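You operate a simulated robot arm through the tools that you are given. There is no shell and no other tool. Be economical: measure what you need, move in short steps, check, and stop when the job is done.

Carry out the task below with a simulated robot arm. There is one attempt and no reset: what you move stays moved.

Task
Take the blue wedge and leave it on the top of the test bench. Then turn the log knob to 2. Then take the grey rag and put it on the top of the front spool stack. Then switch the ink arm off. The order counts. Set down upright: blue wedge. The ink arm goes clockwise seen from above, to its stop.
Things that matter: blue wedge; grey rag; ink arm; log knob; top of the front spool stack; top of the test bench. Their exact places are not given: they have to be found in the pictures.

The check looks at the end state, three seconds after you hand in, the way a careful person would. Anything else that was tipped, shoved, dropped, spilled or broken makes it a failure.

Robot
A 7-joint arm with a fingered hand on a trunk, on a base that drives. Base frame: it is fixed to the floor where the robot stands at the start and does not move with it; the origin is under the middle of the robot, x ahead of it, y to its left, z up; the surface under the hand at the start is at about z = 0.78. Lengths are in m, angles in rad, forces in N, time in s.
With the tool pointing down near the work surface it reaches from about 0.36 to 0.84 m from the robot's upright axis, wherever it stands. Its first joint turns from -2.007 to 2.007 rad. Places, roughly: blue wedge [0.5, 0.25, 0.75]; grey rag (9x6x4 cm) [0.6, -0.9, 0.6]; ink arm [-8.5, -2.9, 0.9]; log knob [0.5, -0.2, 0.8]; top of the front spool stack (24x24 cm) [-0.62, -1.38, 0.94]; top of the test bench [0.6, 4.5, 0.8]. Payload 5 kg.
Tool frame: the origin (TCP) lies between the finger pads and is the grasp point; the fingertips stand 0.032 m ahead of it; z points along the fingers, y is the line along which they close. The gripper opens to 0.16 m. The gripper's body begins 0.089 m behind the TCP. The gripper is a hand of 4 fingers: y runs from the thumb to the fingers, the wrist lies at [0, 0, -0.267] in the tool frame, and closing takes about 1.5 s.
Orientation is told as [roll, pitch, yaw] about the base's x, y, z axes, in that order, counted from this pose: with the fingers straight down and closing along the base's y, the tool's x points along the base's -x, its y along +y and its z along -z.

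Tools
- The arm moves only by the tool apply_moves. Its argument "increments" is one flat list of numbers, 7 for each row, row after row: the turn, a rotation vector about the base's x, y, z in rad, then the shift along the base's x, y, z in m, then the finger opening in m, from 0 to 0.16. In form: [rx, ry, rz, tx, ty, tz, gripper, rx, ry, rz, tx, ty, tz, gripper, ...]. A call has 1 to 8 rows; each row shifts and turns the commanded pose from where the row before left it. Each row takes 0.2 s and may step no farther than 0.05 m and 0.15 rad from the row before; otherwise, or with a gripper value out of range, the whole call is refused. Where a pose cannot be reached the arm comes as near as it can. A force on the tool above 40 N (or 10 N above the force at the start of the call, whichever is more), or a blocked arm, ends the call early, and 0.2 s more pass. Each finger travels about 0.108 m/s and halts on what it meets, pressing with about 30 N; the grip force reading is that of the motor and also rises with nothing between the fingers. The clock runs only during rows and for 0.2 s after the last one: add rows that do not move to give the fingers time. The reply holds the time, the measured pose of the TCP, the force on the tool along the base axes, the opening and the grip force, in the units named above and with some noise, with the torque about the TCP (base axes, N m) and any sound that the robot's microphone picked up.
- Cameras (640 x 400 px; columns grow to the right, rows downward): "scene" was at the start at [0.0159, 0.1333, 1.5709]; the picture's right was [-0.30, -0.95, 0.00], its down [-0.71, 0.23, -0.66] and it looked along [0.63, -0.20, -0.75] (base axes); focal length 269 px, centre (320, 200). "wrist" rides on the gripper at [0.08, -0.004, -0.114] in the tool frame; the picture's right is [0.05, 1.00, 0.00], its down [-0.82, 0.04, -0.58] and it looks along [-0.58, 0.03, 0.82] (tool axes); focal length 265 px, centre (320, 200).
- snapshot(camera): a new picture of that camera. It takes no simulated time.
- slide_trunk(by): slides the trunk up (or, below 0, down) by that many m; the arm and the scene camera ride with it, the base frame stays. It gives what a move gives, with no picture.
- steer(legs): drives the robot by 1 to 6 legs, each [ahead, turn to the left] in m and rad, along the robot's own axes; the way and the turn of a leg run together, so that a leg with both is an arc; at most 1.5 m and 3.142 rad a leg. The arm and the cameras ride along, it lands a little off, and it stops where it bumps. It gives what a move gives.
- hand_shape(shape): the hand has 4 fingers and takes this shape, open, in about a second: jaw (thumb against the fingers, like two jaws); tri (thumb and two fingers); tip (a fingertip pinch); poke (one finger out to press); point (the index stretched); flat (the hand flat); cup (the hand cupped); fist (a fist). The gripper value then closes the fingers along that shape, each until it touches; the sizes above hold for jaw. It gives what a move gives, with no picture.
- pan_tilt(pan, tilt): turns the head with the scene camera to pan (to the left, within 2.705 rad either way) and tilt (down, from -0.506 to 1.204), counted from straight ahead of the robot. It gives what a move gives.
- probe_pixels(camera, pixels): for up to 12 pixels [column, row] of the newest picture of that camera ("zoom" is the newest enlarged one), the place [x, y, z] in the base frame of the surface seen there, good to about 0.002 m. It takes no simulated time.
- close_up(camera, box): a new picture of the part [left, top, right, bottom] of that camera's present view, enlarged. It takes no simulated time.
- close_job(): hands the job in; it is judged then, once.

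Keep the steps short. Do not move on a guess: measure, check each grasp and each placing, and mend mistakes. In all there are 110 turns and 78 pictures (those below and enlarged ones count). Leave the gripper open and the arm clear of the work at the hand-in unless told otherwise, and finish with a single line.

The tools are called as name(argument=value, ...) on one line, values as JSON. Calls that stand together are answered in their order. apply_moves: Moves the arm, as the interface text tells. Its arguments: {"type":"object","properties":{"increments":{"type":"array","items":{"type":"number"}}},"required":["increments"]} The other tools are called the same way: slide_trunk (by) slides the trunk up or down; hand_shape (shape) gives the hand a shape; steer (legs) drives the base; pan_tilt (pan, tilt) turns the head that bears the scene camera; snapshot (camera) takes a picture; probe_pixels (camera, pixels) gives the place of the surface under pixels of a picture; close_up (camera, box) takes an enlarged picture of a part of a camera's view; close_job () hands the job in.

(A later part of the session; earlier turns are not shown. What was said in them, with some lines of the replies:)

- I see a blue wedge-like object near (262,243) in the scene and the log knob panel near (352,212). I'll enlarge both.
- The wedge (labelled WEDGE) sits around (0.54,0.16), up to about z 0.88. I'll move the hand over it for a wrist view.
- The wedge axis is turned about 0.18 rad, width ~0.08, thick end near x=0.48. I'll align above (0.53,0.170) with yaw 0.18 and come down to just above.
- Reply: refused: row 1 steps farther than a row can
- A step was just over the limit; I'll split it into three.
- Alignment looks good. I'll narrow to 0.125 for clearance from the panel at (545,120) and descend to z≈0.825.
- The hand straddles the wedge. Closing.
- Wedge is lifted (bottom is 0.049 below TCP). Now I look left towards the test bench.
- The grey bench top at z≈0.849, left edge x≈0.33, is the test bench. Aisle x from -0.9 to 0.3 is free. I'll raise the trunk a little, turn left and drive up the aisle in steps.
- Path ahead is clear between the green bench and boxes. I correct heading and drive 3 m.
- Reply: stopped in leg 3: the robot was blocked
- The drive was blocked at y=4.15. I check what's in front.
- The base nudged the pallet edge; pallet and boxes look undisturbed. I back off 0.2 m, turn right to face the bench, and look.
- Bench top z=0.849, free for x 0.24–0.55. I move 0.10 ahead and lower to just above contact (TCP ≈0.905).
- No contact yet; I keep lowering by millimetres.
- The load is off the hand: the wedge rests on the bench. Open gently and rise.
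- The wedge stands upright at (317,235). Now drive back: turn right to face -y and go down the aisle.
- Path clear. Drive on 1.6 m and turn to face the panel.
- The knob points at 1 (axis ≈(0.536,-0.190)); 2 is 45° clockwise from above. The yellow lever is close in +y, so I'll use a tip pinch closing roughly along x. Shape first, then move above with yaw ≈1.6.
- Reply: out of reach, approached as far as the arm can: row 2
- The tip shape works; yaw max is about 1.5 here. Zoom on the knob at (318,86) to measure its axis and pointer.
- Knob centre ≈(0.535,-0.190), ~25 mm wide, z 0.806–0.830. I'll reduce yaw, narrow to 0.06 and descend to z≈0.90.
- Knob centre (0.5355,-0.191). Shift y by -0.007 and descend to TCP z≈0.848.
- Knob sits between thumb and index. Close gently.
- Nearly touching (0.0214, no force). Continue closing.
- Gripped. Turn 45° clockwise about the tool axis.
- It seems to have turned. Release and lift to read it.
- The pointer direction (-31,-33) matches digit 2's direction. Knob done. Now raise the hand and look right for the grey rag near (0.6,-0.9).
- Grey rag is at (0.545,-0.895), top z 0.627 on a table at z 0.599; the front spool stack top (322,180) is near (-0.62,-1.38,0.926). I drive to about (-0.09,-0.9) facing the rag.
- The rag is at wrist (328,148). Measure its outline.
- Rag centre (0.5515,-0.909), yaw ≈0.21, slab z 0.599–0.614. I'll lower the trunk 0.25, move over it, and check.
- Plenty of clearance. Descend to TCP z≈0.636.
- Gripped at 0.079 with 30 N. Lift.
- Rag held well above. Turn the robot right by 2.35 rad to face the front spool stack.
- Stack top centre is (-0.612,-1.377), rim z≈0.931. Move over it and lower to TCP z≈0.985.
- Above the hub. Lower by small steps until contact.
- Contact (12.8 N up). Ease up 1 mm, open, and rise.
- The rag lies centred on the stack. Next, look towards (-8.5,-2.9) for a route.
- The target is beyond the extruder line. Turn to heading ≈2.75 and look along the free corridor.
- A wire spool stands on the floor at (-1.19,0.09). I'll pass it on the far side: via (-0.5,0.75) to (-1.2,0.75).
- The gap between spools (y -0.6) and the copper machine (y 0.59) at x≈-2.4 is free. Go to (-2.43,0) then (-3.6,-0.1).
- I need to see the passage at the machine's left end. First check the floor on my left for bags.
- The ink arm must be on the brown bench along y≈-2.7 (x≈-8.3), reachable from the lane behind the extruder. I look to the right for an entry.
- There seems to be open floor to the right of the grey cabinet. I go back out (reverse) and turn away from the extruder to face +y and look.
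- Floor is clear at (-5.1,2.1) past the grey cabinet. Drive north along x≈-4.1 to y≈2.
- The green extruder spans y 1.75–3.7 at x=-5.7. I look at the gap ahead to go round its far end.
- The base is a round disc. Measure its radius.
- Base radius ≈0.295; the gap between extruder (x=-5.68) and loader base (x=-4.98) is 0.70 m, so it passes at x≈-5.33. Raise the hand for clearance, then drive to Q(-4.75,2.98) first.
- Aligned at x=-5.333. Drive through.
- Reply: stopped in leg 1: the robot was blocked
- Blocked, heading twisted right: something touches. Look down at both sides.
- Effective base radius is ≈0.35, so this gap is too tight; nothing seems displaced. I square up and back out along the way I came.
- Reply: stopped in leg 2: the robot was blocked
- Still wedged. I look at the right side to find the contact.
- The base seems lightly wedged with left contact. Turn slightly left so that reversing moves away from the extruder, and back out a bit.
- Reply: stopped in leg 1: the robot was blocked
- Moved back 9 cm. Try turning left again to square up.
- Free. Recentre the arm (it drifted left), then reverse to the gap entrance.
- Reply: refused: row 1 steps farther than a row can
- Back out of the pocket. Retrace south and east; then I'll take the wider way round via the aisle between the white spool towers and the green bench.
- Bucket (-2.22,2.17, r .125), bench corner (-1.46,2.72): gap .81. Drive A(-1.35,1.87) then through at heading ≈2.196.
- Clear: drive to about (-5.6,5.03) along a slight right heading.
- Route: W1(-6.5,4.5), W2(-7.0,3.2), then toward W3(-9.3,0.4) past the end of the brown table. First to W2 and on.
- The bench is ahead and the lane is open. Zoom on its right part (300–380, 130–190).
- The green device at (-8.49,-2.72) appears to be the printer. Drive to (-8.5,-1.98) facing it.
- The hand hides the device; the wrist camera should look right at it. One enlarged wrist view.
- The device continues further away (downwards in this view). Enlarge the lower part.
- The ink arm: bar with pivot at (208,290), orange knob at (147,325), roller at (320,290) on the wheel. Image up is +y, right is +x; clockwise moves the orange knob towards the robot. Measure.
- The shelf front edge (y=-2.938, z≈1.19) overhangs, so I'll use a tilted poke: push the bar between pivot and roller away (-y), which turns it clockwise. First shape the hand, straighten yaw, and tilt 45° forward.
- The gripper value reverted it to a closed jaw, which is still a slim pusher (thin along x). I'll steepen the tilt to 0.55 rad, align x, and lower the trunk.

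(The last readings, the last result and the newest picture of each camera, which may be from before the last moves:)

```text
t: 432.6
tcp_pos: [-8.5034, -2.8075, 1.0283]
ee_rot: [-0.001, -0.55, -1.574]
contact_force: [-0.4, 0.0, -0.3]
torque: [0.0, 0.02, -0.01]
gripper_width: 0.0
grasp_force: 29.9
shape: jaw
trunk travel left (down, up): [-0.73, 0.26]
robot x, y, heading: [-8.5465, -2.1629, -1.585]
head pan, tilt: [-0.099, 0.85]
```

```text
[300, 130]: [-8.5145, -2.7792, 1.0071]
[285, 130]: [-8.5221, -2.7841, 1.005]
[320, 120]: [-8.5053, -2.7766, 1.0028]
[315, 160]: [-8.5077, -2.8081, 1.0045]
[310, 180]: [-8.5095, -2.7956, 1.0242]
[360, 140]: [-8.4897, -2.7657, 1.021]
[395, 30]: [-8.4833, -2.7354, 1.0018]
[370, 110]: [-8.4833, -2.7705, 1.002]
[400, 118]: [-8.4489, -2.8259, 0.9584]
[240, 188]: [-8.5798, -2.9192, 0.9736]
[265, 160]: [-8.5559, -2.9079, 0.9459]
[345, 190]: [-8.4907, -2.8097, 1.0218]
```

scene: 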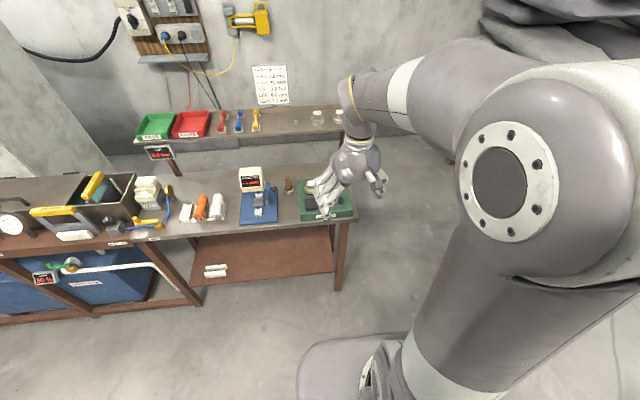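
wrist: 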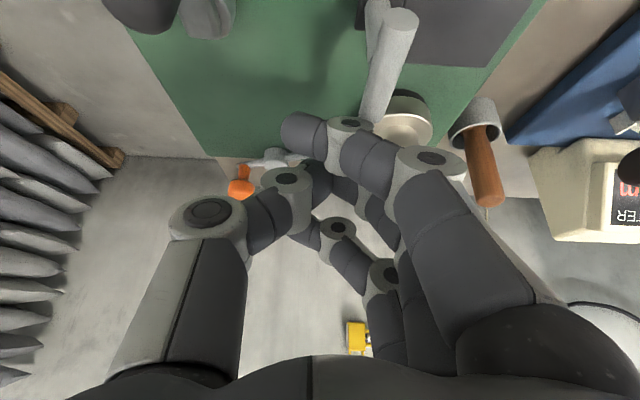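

probe_pixels(camera="wrist", pixels=[[430, 160], [405, 160], [400, 185], [385, 155], [430, 200], [450, 230], [372, 122], [383, 60], [400, 145], [432, 130], [285, 155], [230, 215]])

```text
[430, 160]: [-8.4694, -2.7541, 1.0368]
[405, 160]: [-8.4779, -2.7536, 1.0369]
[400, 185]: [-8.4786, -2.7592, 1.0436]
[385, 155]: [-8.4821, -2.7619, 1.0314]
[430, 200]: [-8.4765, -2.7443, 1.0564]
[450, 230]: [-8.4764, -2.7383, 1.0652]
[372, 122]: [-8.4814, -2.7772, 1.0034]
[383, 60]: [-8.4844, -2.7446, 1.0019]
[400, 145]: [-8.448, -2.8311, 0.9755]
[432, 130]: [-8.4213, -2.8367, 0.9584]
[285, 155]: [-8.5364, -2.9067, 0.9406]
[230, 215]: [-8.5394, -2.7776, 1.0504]
```

Lowering here risks the lever (x -8.483, z 1.0) and the cup. Better: pinch the orange knob (−8.581,−2.928, top .979) with the tip shape and pull it round towards the robot. Go up, take the tip shape, and shift left.

apply_moves(increments=[0, 0, 0, 0, 0.015, 0.04, 0, 0, 0, 0, 0, 0.015, 0.04, 0, 0, 0, 0, -0.04, 0, 0, 0, 0, 0, 0, -0.0376, 0, 0, 0])

hand_shape(shape="tip")

apply_moves(increments=[0, 0, 0, 0, 0, 0, 0.12, 0, 0, 0, 0, 0, 0, 0.08, 0, 0, 0, 0, -0.04, 0, 0.06, 0, 0, 0, 0, -0.04, 0, 0.06, 0, 0, 0, 0, -0.04, 0, 0.06, 0, 0, 0, 0, -0.01, -0.03, 0.06, 0, 0, 0, 0, 0, 0, 0.06])

```text
t: 433.6
tcp_pos: [-8.5811, -2.7782, 1.11]
ee_rot: [-0.002, -0.55, -1.574]
contact_force: [0.3, -0.4, -0.1]
torque: [-0.01, -0.01, -0.01]
gripper_width: 0.0002
grasp_force: 29.9
shape: jaw
trunk travel left (down, up): [-0.73, 0.26]
robot x, y, heading: [-8.54, -2.1638, -1.587]
head pan, tilt: [-0.099, 0.85]
```

```text
t: 434.6
tcp_pos: [-8.5805, -2.7783, 1.1083]
ee_rot: [-0.002, -0.55, -1.576]
contact_force: [-0.5, -0.1, -0.5]
torque: [0.0, -0.01, 0.0]
gripper_width: 0.1599
grasp_force: 0.0
shape: tip
trunk travel left (down, up): [-0.73, 0.26]
robot x, y, heading: [-8.5415, -2.163, -1.588]
head pan, tilt: [-0.099, 0.85]
```

```text
t: 436.1
tcp_pos: [-8.5815, -2.9086, 1.0779]
ee_rot: [-0.002, -0.549, -1.574]
contact_force: [0.1, 0.2, 0.2]
torque: [0.01, 0.0, 0.0]
gripper_width: 0.0605
grasp_force: 0.0
shape: tip
trunk travel left (down, up): [-0.73, 0.26]
robot x, y, heading: [-8.5456, -2.1615, -1.586]
head pan, tilt: [-0.099, 0.85]
```

Above the knob. Descend to TCP z≈0.995 and look before closing.

apply_moves(increments=[0, 0, 0, 0, -0.002, -0.03, 0.06, 0, 0, 0, 0, 0, -0.03, 0.06, 0, 0, 0, 0, 0, -0.015, 0.06, 0, 0, 0, 0, 0, -0.008, 0.06, 0, 0, 0, 0, 0, 0, 0.06])

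close_up(camera="wrist", box=[200, 90, 440, 240])

probe_pixels(camera="zoom", pixels=[[320, 200], [320, 230], [320, 170], [200, 230], [440, 230], [300, 250], [340, 250], [380, 200], [250, 230], [400, 230]])

```text
t: 437.4
tcp_pos: [-8.5789, -2.9097, 0.9963]
ee_rot: [-0.001, -0.549, -1.575]
contact_force: [-0.6, -1.1, -0.2]
torque: [0.02, -0.05, 0.01]
gripper_width: 0.0607
grasp_force: 0.1
shape: tip
trunk travel left (down, up): [-0.73, 0.26]
robot x, y, heading: [-8.5425, -2.1649, -1.59]
head pan, tilt: [-0.099, 0.85]
```

```text
2.67 times, centred on (320, 165) of wrist
```

zoom: 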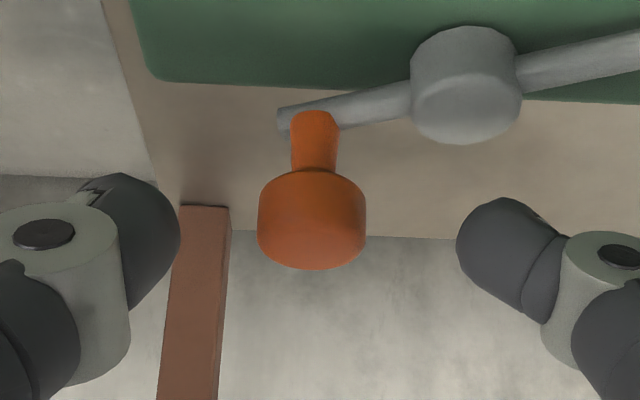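

```text
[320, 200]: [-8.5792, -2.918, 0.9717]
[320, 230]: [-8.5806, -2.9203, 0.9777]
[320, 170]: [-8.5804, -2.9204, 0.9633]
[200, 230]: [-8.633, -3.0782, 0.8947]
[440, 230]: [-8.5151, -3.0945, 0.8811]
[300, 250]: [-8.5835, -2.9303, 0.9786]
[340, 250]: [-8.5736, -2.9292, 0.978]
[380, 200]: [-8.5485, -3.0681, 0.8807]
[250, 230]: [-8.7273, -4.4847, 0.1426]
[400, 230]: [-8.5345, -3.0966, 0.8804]
```

The knob sits between thumb (140,230) and index (495,250). Close.

apply_moves(increments=[0, 0, 0, -0.001, 0, 0, 0.045, 0, 0, 0, 0, 0, 0, 0.03, 0, 0, 0, 0, 0, 0, 0.015, 0, 0, 0, 0, 0, 0, 0.0, 0, 0, 0, 0, 0, 0, 0.0, 0, 0, 0, 0, 0, 0, 0.0])

```text
t: 438.8
tcp_pos: [-8.5816, -2.908, 0.9978]
ee_rot: [0.0, -0.549, -1.573]
contact_force: [0.4, 4.8, 1.1]
torque: [0.07, -0.03, -0.05]
gripper_width: 0.0098
grasp_force: 29.8
shape: tip
trunk travel left (down, up): [-0.73, 0.26]
robot x, y, heading: [-8.5435, -2.1607, -1.588]
head pan, tilt: [-0.099, 0.85]
```

Gripped (like the earlier knob). Pull along the clockwise arc, first ~36°.

apply_moves(increments=[0, 0, 0, -0.0028, 0.0074, 0, 0, 0, 0, 0, -0.0012, 0.0079, 0, 0, 0, 0, 0, 0.0005, 0.0079, 0, 0, 0, 0, 0, 0, 0, 0, 0])

```text
t: 439.8
tcp_pos: [-8.5847, -2.8877, 0.9958]
ee_rot: [-0.002, -0.548, -1.573]
contact_force: [0.3, 1.4, 0.4]
torque: [0.0, -0.02, 0.02]
gripper_width: 0.0061
grasp_force: 29.7
shape: tip
trunk travel left (down, up): [-0.73, 0.26]
robot x, y, heading: [-8.5437, -2.1645, -1.589]
head pan, tilt: [-0.099, 0.85]
```

apply_moves(increments=[0, 0, 0, 0.0021, 0.0077, 0, 0, 0, 0, 0, 0.0037, 0.007, 0, 0, 0, 0, 0, 0, 0, 0, 0])

```text
t: 440.6
tcp_pos: [-8.5792, -2.8737, 0.9964]
ee_rot: [-0.001, -0.549, -1.572]
contact_force: [-0.8, 0.1, -0.2]
torque: [0.05, 0.02, 0.0]
gripper_width: 0.0059
grasp_force: 30.1
shape: tip
trunk travel left (down, up): [-0.73, 0.26]
robot x, y, heading: [-8.5426, -2.1584, -1.589]
head pan, tilt: [-0.099, 0.85]
```

apply_moves(increments=[0, 0, 0, 0.005, 0.0062, 0, 0, 0, 0, 0, 0.0062, 0.0049, 0, 0, 0, 0, 0, 0, 0, 0, 0])

```text
t: 441.4
tcp_pos: [-8.5722, -2.8618, 0.9966]
ee_rot: [-0.002, -0.549, -1.577]
contact_force: [-12.9, -2.2, -0.1]
torque: [-0.09, 0.55, -0.1]
gripper_width: 0.0058
grasp_force: 30.3
shape: tip
trunk travel left (down, up): [-0.73, 0.26]
robot x, y, heading: [-8.542, -2.1603, -1.594]
head pan, tilt: [-0.099, 0.85]
```

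Resistance of 13 N appears with the knob at ≈130° (76° turned, radius still 0.038 → knob held). Push slightly more along the tangent to confirm the stop.

apply_moves(increments=[0, 0, 0, 0.001, 0.004, 0, 0, 0, 0, 0, 0.001, 0.003, 0, 0, 0, 0, 0, 0, 0, 0, 0])

```text
t: 442.1
tcp_pos: [-8.568, -2.8553, 0.9984]
ee_rot: [0.0, -0.553, -1.577]
contact_force: [-18.5, -8.2, 8.4]
torque: [-0.23, -0.2, -0.73]
gripper_width: 0.0061
grasp_force: 29.9
shape: tip
trunk travel left (down, up): [-0.73, 0.26]
robot x, y, heading: [-8.5436, -2.1598, -1.589]
head pan, tilt: [-0.099, 0.85]
```

Force rises along the tangent: it is at (or very near) the stop. One last small push.

apply_moves(increments=[0, 0, 0, 0.003, 0.0015, 0, 0, 0, 0, 0, 0.002, 0.001, 0, 0, 0, 0, 0, 0, 0, 0, 0])

```text
t: 442.9
tcp_pos: [-8.5642, -2.8525, 0.9984]
ee_rot: [0.002, -0.553, -1.578]
contact_force: [-22.7, -14.4, 18.1]
torque: [-0.33, -0.99, -1.37]
gripper_width: 0.006
grasp_force: 30.1
shape: tip
trunk travel left (down, up): [-0.73, 0.26]
robot x, y, heading: [-8.5424, -2.1601, -1.588]
head pan, tilt: [-0.099, 0.85]
```

At the stop. Release with a small opening, then lift away.

apply_moves(increments=[0, 0, 0, 0, 0, 0, 0.015, 0, 0, 0, 0, 0, 0, 0.03, 0, 0, 0, 0, 0, 0, 0.05, 0, 0, 0, 0, 0, 0, 0.05, 0, 0, 0, 0, 0, 0.02, 0.05, 0, 0, 0, 0, 0, 0.04, 0.05, 0, 0, 0, 0, 0.01, 0.045, 0.05, 0, 0, 0, 0, 0.03, 0.035, 0.05])

apply_moves(increments=[0, 0, 0, 0, 0.03, 0.035, 0.05, 0, 0, 0, 0, 0.03, 0.035, 0.05, 0, 0, 0, 0, 0.03, 0.035, 0.05, 0, 0, 0, 0, 0.03, 0.03, 0.05])

```text
t: 444.8
tcp_pos: [-8.5604, -2.8122, 1.1356]
ee_rot: [0.0, -0.549, -1.571]
contact_force: [-0.3, 0.2, 0.8]
torque: [-0.02, 0.06, 0.01]
gripper_width: 0.0496
grasp_force: 0.2
shape: tip
trunk travel left (down, up): [-0.73, 0.26]
robot x, y, heading: [-8.5414, -2.1623, -1.584]
head pan, tilt: [-0.099, 0.85]
```

```text
t: 445.8
tcp_pos: [-8.5616, -2.6909, 1.2734]
ee_rot: [-0.001, -0.551, -1.575]
contact_force: [-0.1, 0.1, 0.8]
torque: [-0.02, -0.04, -0.01]
gripper_width: 0.0496
grasp_force: 0.1
shape: tip
trunk travel left (down, up): [-0.73, 0.26]
robot x, y, heading: [-8.5396, -2.1586, -1.591]
head pan, tilt: [-0.099, 0.85]
```

Straighten the hand (needed anyway), then use the last picture to verify the ink arm.

apply_moves(increments=[0.137, 0, 0, 0, 0.03, 0, 0.08, 0.137, 0, 0, 0, 0.03, 0, 0.1, 0.137, 0, 0, 0, 0.03, 0, 0.12, 0.137, 0, 0, 0, 0.03, 0, 0.14, 0, 0, 0, 0, 0.03, 0.02, 0.15, 0, 0, 0, 0, 0, 0, 0.15])

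close_up(camera="wrist", box=[200, 130, 440, 280])

```text
t: 447.1
tcp_pos: [-8.5605, -2.5423, 1.292]
ee_rot: [-0.003, 0.0, -1.574]
contact_force: [-0.1, 1.2, -0.2]
torque: [0.01, -0.02, 0.0]
gripper_width: 0.1499
grasp_force: 0.0
shape: tip
trunk travel left (down, up): [-0.73, 0.26]
robot x, y, heading: [-8.5449, -2.1635, -1.593]
head pan, tilt: [-0.099, 0.85]
```

```text
2.67 times, centred on (320, 205) of wrist
```

zoom: 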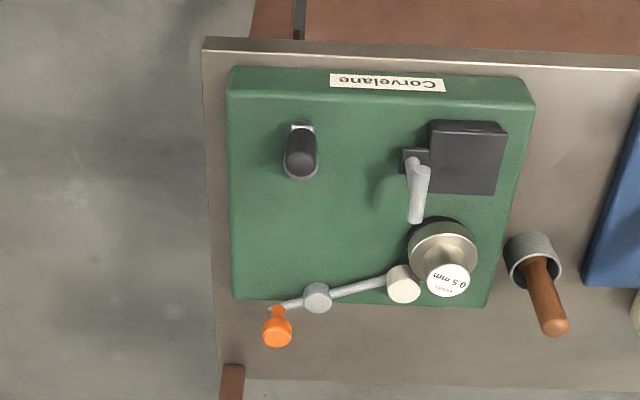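

The arm has not moved: the pinch slipped off the near side of the knob (tips were ~1 cm too near). Nothing else changed. No pictures are left, but I can still probe this one for exact geometry.

probe_pixels(camera="zoom", pixels=[[277, 332], [264, 332], [291, 332], [277, 318], [277, 345], [318, 297], [360, 287], [403, 282], [290, 303], [277, 305], [416, 218], [412, 175]])

probe_pixels(camera="zoom", pixels=[[301, 160], [301, 130], [440, 240], [412, 250], [448, 280], [467, 125], [420, 200], [405, 160], [301, 178], [428, 262], [475, 255], [386, 282]])

```text
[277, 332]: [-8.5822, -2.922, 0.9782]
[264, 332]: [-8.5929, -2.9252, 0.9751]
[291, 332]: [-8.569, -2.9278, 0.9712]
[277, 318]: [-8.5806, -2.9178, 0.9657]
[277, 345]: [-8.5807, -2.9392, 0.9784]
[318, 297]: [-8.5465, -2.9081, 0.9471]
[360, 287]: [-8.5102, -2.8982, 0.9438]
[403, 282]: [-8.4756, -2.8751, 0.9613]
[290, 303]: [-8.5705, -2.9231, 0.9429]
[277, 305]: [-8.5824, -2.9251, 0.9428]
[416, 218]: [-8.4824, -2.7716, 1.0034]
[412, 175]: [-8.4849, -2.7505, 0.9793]
```

```text
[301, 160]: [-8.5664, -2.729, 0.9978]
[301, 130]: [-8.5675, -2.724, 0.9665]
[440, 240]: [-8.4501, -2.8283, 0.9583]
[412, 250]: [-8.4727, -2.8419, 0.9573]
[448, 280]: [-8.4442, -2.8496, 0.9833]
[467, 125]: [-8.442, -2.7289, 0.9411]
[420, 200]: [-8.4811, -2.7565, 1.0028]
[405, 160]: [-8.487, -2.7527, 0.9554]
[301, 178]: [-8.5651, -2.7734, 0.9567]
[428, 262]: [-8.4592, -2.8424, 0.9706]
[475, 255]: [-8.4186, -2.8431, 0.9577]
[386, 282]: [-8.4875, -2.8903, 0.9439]
```

Knob centre is (-8.581,-2.930), z .964–.979; the finger pads are nearer the TCP (~0.022) than assumed, so I was too high and too near. I'll re-approach with TCP at (-8.581,-2.925,.985) so the pads sit slightly behind the knob's centre.

apply_moves(increments=[-0.137, 0, 0, -0.005, -0.03, 0, 0.12, -0.137, 0, 0, -0.005, -0.03, 0, 0.09, -0.137, 0, 0, -0.005, -0.03, 0, 0.07, -0.137, 0, 0, -0.005, -0.03, 0, 0.06, 0, 0, 0, 0, -0.025, -0.04, 0.055, 0, 0, 0, 0, -0.025, -0.04, 0.055, 0, 0, 0, 0, -0.025, -0.04, 0.055, 0, 0, 0, 0, -0.025, -0.04, 0.055])

apply_moves(increments=[0, 0, 0, 0, -0.035, -0.02, 0.055, 0, 0, 0, 0, -0.04, -0.015, 0.055, 0, 0, 0, 0, -0.04, -0.02, 0.055, 0, 0, 0, 0, -0.02, 0, 0.055, 0, 0, 0, 0, 0, 0, 0.055])

```text
t: 448.9
tcp_pos: [-8.5825, -2.7747, 1.1164]
ee_rot: [-0.001, -0.548, -1.574]
contact_force: [-0.6, 0.5, 0.5]
torque: [0.03, 0.01, 0.0]
gripper_width: 0.0556
grasp_force: 0.1
shape: tip
out of reach, approached as far as the arm can: row 2, 3
trunk travel left (down, up): [-0.73, 0.26]
robot x, y, heading: [-8.5442, -2.1608, -1.587]
head pan, tilt: [-0.099, 0.85]
```

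```text
t: 450.1
tcp_pos: [-8.5818, -2.9076, 1.0646]
ee_rot: [-0.003, -0.551, -1.573]
contact_force: [-0.2, 0.1, 0.2]
torque: [-0.01, 0.01, -0.04]
gripper_width: 0.0557
grasp_force: 0.1
shape: tip
trunk travel left (down, up): [-0.73, 0.26]
robot x, y, heading: [-8.5469, -2.1609, -1.591]
head pan, tilt: [-0.099, 0.85]
5 turns are left
```

Descend behind the knob's centre and close.

apply_moves(increments=[0, 0, 0, 0, -0.017, -0.03, 0.055, 0, 0, 0, 0, 0, -0.03, 0.055, 0, 0, 0, 0, 0, -0.015, 0.055, 0, 0, 0, 0, 0, -0.005, 0.055, 0, 0, 0, 0, 0, 0, 0.055])

apply_moves(increments=[0, 0, 0, 0, 0, 0, 0.04, 0, 0, 0, 0, 0, 0, 0.03, 0, 0, 0, 0, 0, 0, 0.015, 0, 0, 0, 0, 0, 0, 0.0, 0, 0, 0, 0, 0, 0, 0.0, 0, 0, 0, 0, 0, 0, 0.0])

```text
t: 451.4
tcp_pos: [-8.5809, -2.9267, 0.9845]
ee_rot: [0.0, -0.549, -1.574]
contact_force: [0.0, 0.1, -0.3]
torque: [0.02, -0.03, 0.0]
gripper_width: 0.0556
grasp_force: 0.1
shape: tip
trunk travel left (down, up): [-0.73, 0.26]
robot x, y, heading: [-8.5426, -2.1612, -1.591]
head pan, tilt: [-0.099, 0.85]
```

```text
t: 452.8
tcp_pos: [-8.5813, -2.9257, 0.9848]
ee_rot: [-0.002, -0.549, -1.574]
contact_force: [0.8, -4.4, -0.8]
torque: [-0.06, -0.03, -0.05]
gripper_width: 0.0173
grasp_force: 29.6
shape: tip
trunk travel left (down, up): [-0.73, 0.26]
robot x, y, heading: [-8.5414, -2.1639, -1.588]
head pan, tilt: [-0.099, 0.85]
4 turns are left
```

Solid grip now (0.0173, pads behind centre). Pull along the clockwise arc by ~65°.

apply_moves(increments=[0, 0, 0, -0.0034, 0.0084, 0, 0, 0, 0, 0, -0.0014, 0.0089, 0, 0, 0, 0, 0, 0.0006, 0.009, 0, 0, 0, 0, 0, 0.0027, 0.0086, 0, 0, 0, 0, 0, 0.0045, 0.0078, 0, 0, 0, 0, 0, 0, 0, 0, 0])

```text
t: 453.5
tcp_pos: [-8.5849, -2.915, 0.9856]
ee_rot: [-0.001, -0.563, -1.569]
contact_force: [0.6, -25.8, -15.5]
torque: [-0.38, -0.03, -0.09]
gripper_width: 0.0133
grasp_force: 29.7
shape: tip
trunk travel left (down, up): [-0.73, 0.26]
robot x, y, heading: [-8.5456, -2.1636, -1.589]
head pan, tilt: [-0.099, 0.85]
stopped in row 3: the force on the tool passed its limit at 49 N (the readings are from after the stop); the commanded pose is now the measured one
3 turns are left
```

Stopped at ~49 N after ~17°: probably the stop, but I confirm with a further gentle pull along the arc.

apply_moves(increments=[0, 0, 0, -0.0007, 0.0056, 0, 0, 0, 0, 0, 0, 0.0055, 0, 0, 0, 0, 0, 0.0008, 0.0056, 0, 0, 0, 0, 0, 0.0016, 0.0053, 0, 0, 0, 0, 0, 0.0023, 0.0051, 0, 0, 0, 0, 0, 0.003, 0.0047, 0, 0, 0, 0, 0, 0, 0, 0, 0])

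```text
t: 453.8
tcp_pos: [-8.5847, -2.9152, 0.9868]
ee_rot: [-0.002, -0.565, -1.566]
contact_force: [0.0, -24.8, -18.5]
torque: [-0.32, -0.02, -0.05]
gripper_width: 0.012
grasp_force: 29.5
shape: tip
trunk travel left (down, up): [-0.73, 0.26]
robot x, y, heading: [-8.5458, -2.1642, -1.586]
head pan, tilt: [-0.099, 0.85]
stopped in row 1: the force on the tool passed its limit at 43 N (the readings are from after the stop); the commanded pose is now the measured one
2 turns are left
```

Rigid again. In case the index was jamming on the hub, I release, drop closed fingertips behind the knob, push it towards the robot until force stops it, then retreat and open.

apply_moves(increments=[0, 0, 0, 0, 0, 0, 0.02, 0, 0, 0, 0, 0, 0, 0.04, 0, 0, 0, 0, 0, 0, 0.055, 0, 0, 0, 0, 0, 0, 0.055, 0, 0, 0, -0.002, 0, 0.03, 0.055, 0, 0, 0, 0, 0, 0.03, 0.055])

apply_moves(increments=[0, 0, 0, 0, -0.035, 0, 0.04, 0, 0, 0, 0, 0, 0, 0.02, 0, 0, 0, 0, 0, 0, 0.0, 0, 0, 0, 0, 0, 0, 0.0, 0, 0, 0, 0, 0, 0, 0.0])

apply_moves(increments=[0, 0, 0, 0, 0, -0.03, 0, 0, 0, 0, 0, 0, -0.02, 0, 0, 0, 0, 0, 0, -0.012, 0, 0, 0, 0, 0, 0, 0, 0])

apply_moves(increments=[0, 0, 0, 0, 0.007, 0, 0, 0, 0, 0, 0, 0.007, 0, 0, 0, 0, 0, 0, 0.007, 0, 0, 0, 0, 0, 0, 0.007, 0, 0, 0, 0, 0, 0, 0.007, 0, 0, 0, 0, 0, 0, 0.007, 0, 0, 0, 0, 0, 0, 0.007, 0, 0, 0, 0, 0, 0, 0.007, 0, 0])

apply_moves(increments=[0, 0, 0, 0, 0, 0.02, 0, 0, 0, 0, 0, 0, 0.03, 0, 0, 0, 0, 0, 0.02, 0.04, 0, 0, 0, 0, 0, 0.03, 0.035, 0, 0, 0, 0, 0, 0.03, 0.035, 0, 0, 0, 0, 0, 0.03, 0.035, 0, 0, 0, 0, 0, 0.03, 0.03, 0])

apply_moves(increments=[0, 0, 0, 0, 0.03, 0.03, 0.04, 0, 0, 0, 0, 0.03, 0.03, 0.08, 0, 0, 0, 0, 0.03, 0.02, 0.12, 0, 0, 0, 0, 0, 0, 0.15, 0, 0, 0, 0, 0, 0, 0.15])

```text
t: 455.2
tcp_pos: [-8.5878, -2.9083, 1.0505]
ee_rot: [-0.003, -0.568, -1.567]
contact_force: [0.7, 0.3, -0.8]
torque: [0.03, -0.02, -0.04]
gripper_width: 0.0547
grasp_force: 0.0
shape: tip
trunk travel left (down, up): [-0.73, 0.26]
robot x, y, heading: [-8.544, -2.1598, -1.59]
head pan, tilt: [-0.099, 0.85]
```

```text
t: 456.4
tcp_pos: [-8.585, -2.9456, 1.0526]
ee_rot: [-0.004, -0.568, -1.566]
contact_force: [0.2, -0.1, -0.5]
torque: [-0.02, 0.03, -0.02]
gripper_width: 0.0
grasp_force: 30.6
shape: tip
trunk travel left (down, up): [-0.73, 0.26]
robot x, y, heading: [-8.5406, -2.1591, -1.587]
head pan, tilt: [-0.099, 0.85]
```

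```text
t: 457.4
tcp_pos: [-8.5861, -2.9466, 0.9893]
ee_rot: [-0.004, -0.567, -1.567]
contact_force: [0.5, -0.5, -0.9]
torque: [0.02, -0.01, 0.06]
gripper_width: 0.0
grasp_force: 30.2
shape: tip
trunk travel left (down, up): [-0.73, 0.26]
robot x, y, heading: [-8.5386, -2.1613, -1.584]
head pan, tilt: [-0.099, 0.85]
```

```text
t: 458.6
tcp_pos: [-8.5874, -2.9224, 0.9921]
ee_rot: [-0.008, -0.582, -1.559]
contact_force: [-0.2, -22.1, -11.0]
torque: [-0.34, 0.05, 0.0]
gripper_width: 0.0001
grasp_force: 29.5
shape: tip
trunk travel left (down, up): [-0.73, 0.26]
robot x, y, heading: [-8.5441, -2.161, -1.584]
head pan, tilt: [-0.099, 0.85]
stopped in row 5: the force on the tool passed its limit at 45 N (the readings are from after the stop); the commanded pose is now the measured one
```

```text
t: 460.2
tcp_pos: [-8.5861, -2.7737, 1.2229]
ee_rot: [-0.007, -0.58, -1.559]
contact_force: [0.0, 0.2, 1.0]
torque: [0.01, -0.03, -0.06]
gripper_width: 0.0
grasp_force: 30.6
shape: tip
trunk travel left (down, up): [-0.73, 0.26]
robot x, y, heading: [-8.5451, -2.1658, -1.59]
head pan, tilt: [-0.099, 0.85]
```

```text
t: 461.4
tcp_pos: [-8.5863, -2.6857, 1.3016]
ee_rot: [-0.008, -0.581, -1.563]
contact_force: [-0.6, -0.1, -0.4]
torque: [0.01, -0.03, -0.02]
gripper_width: 0.1497
grasp_force: 0.1
shape: tip
trunk travel left (down, up): [-0.73, 0.26]
robot x, y, heading: [-8.5415, -2.163, -1.588]
head pan, tilt: [-0.099, 0.85]
1 turns are left
```

I released the ink arm at a hard stop, about 20–25° clockwise. Two separate pulls and a push from behind all ended there at 43–49 N. I had no pictures left to confirm its final position by eye. The hand is open and clear of the work, so I am handing in.

close_job()

```text
The job is handed in.
```

The job is handed in: the wedge is upright on the test bench, the log knob is at 2 and the grey rag is on the front spool stack, but the ink arm, turned clockwise until it would go no further, I judged at its stop by force alone, with no picture left to confirm it.
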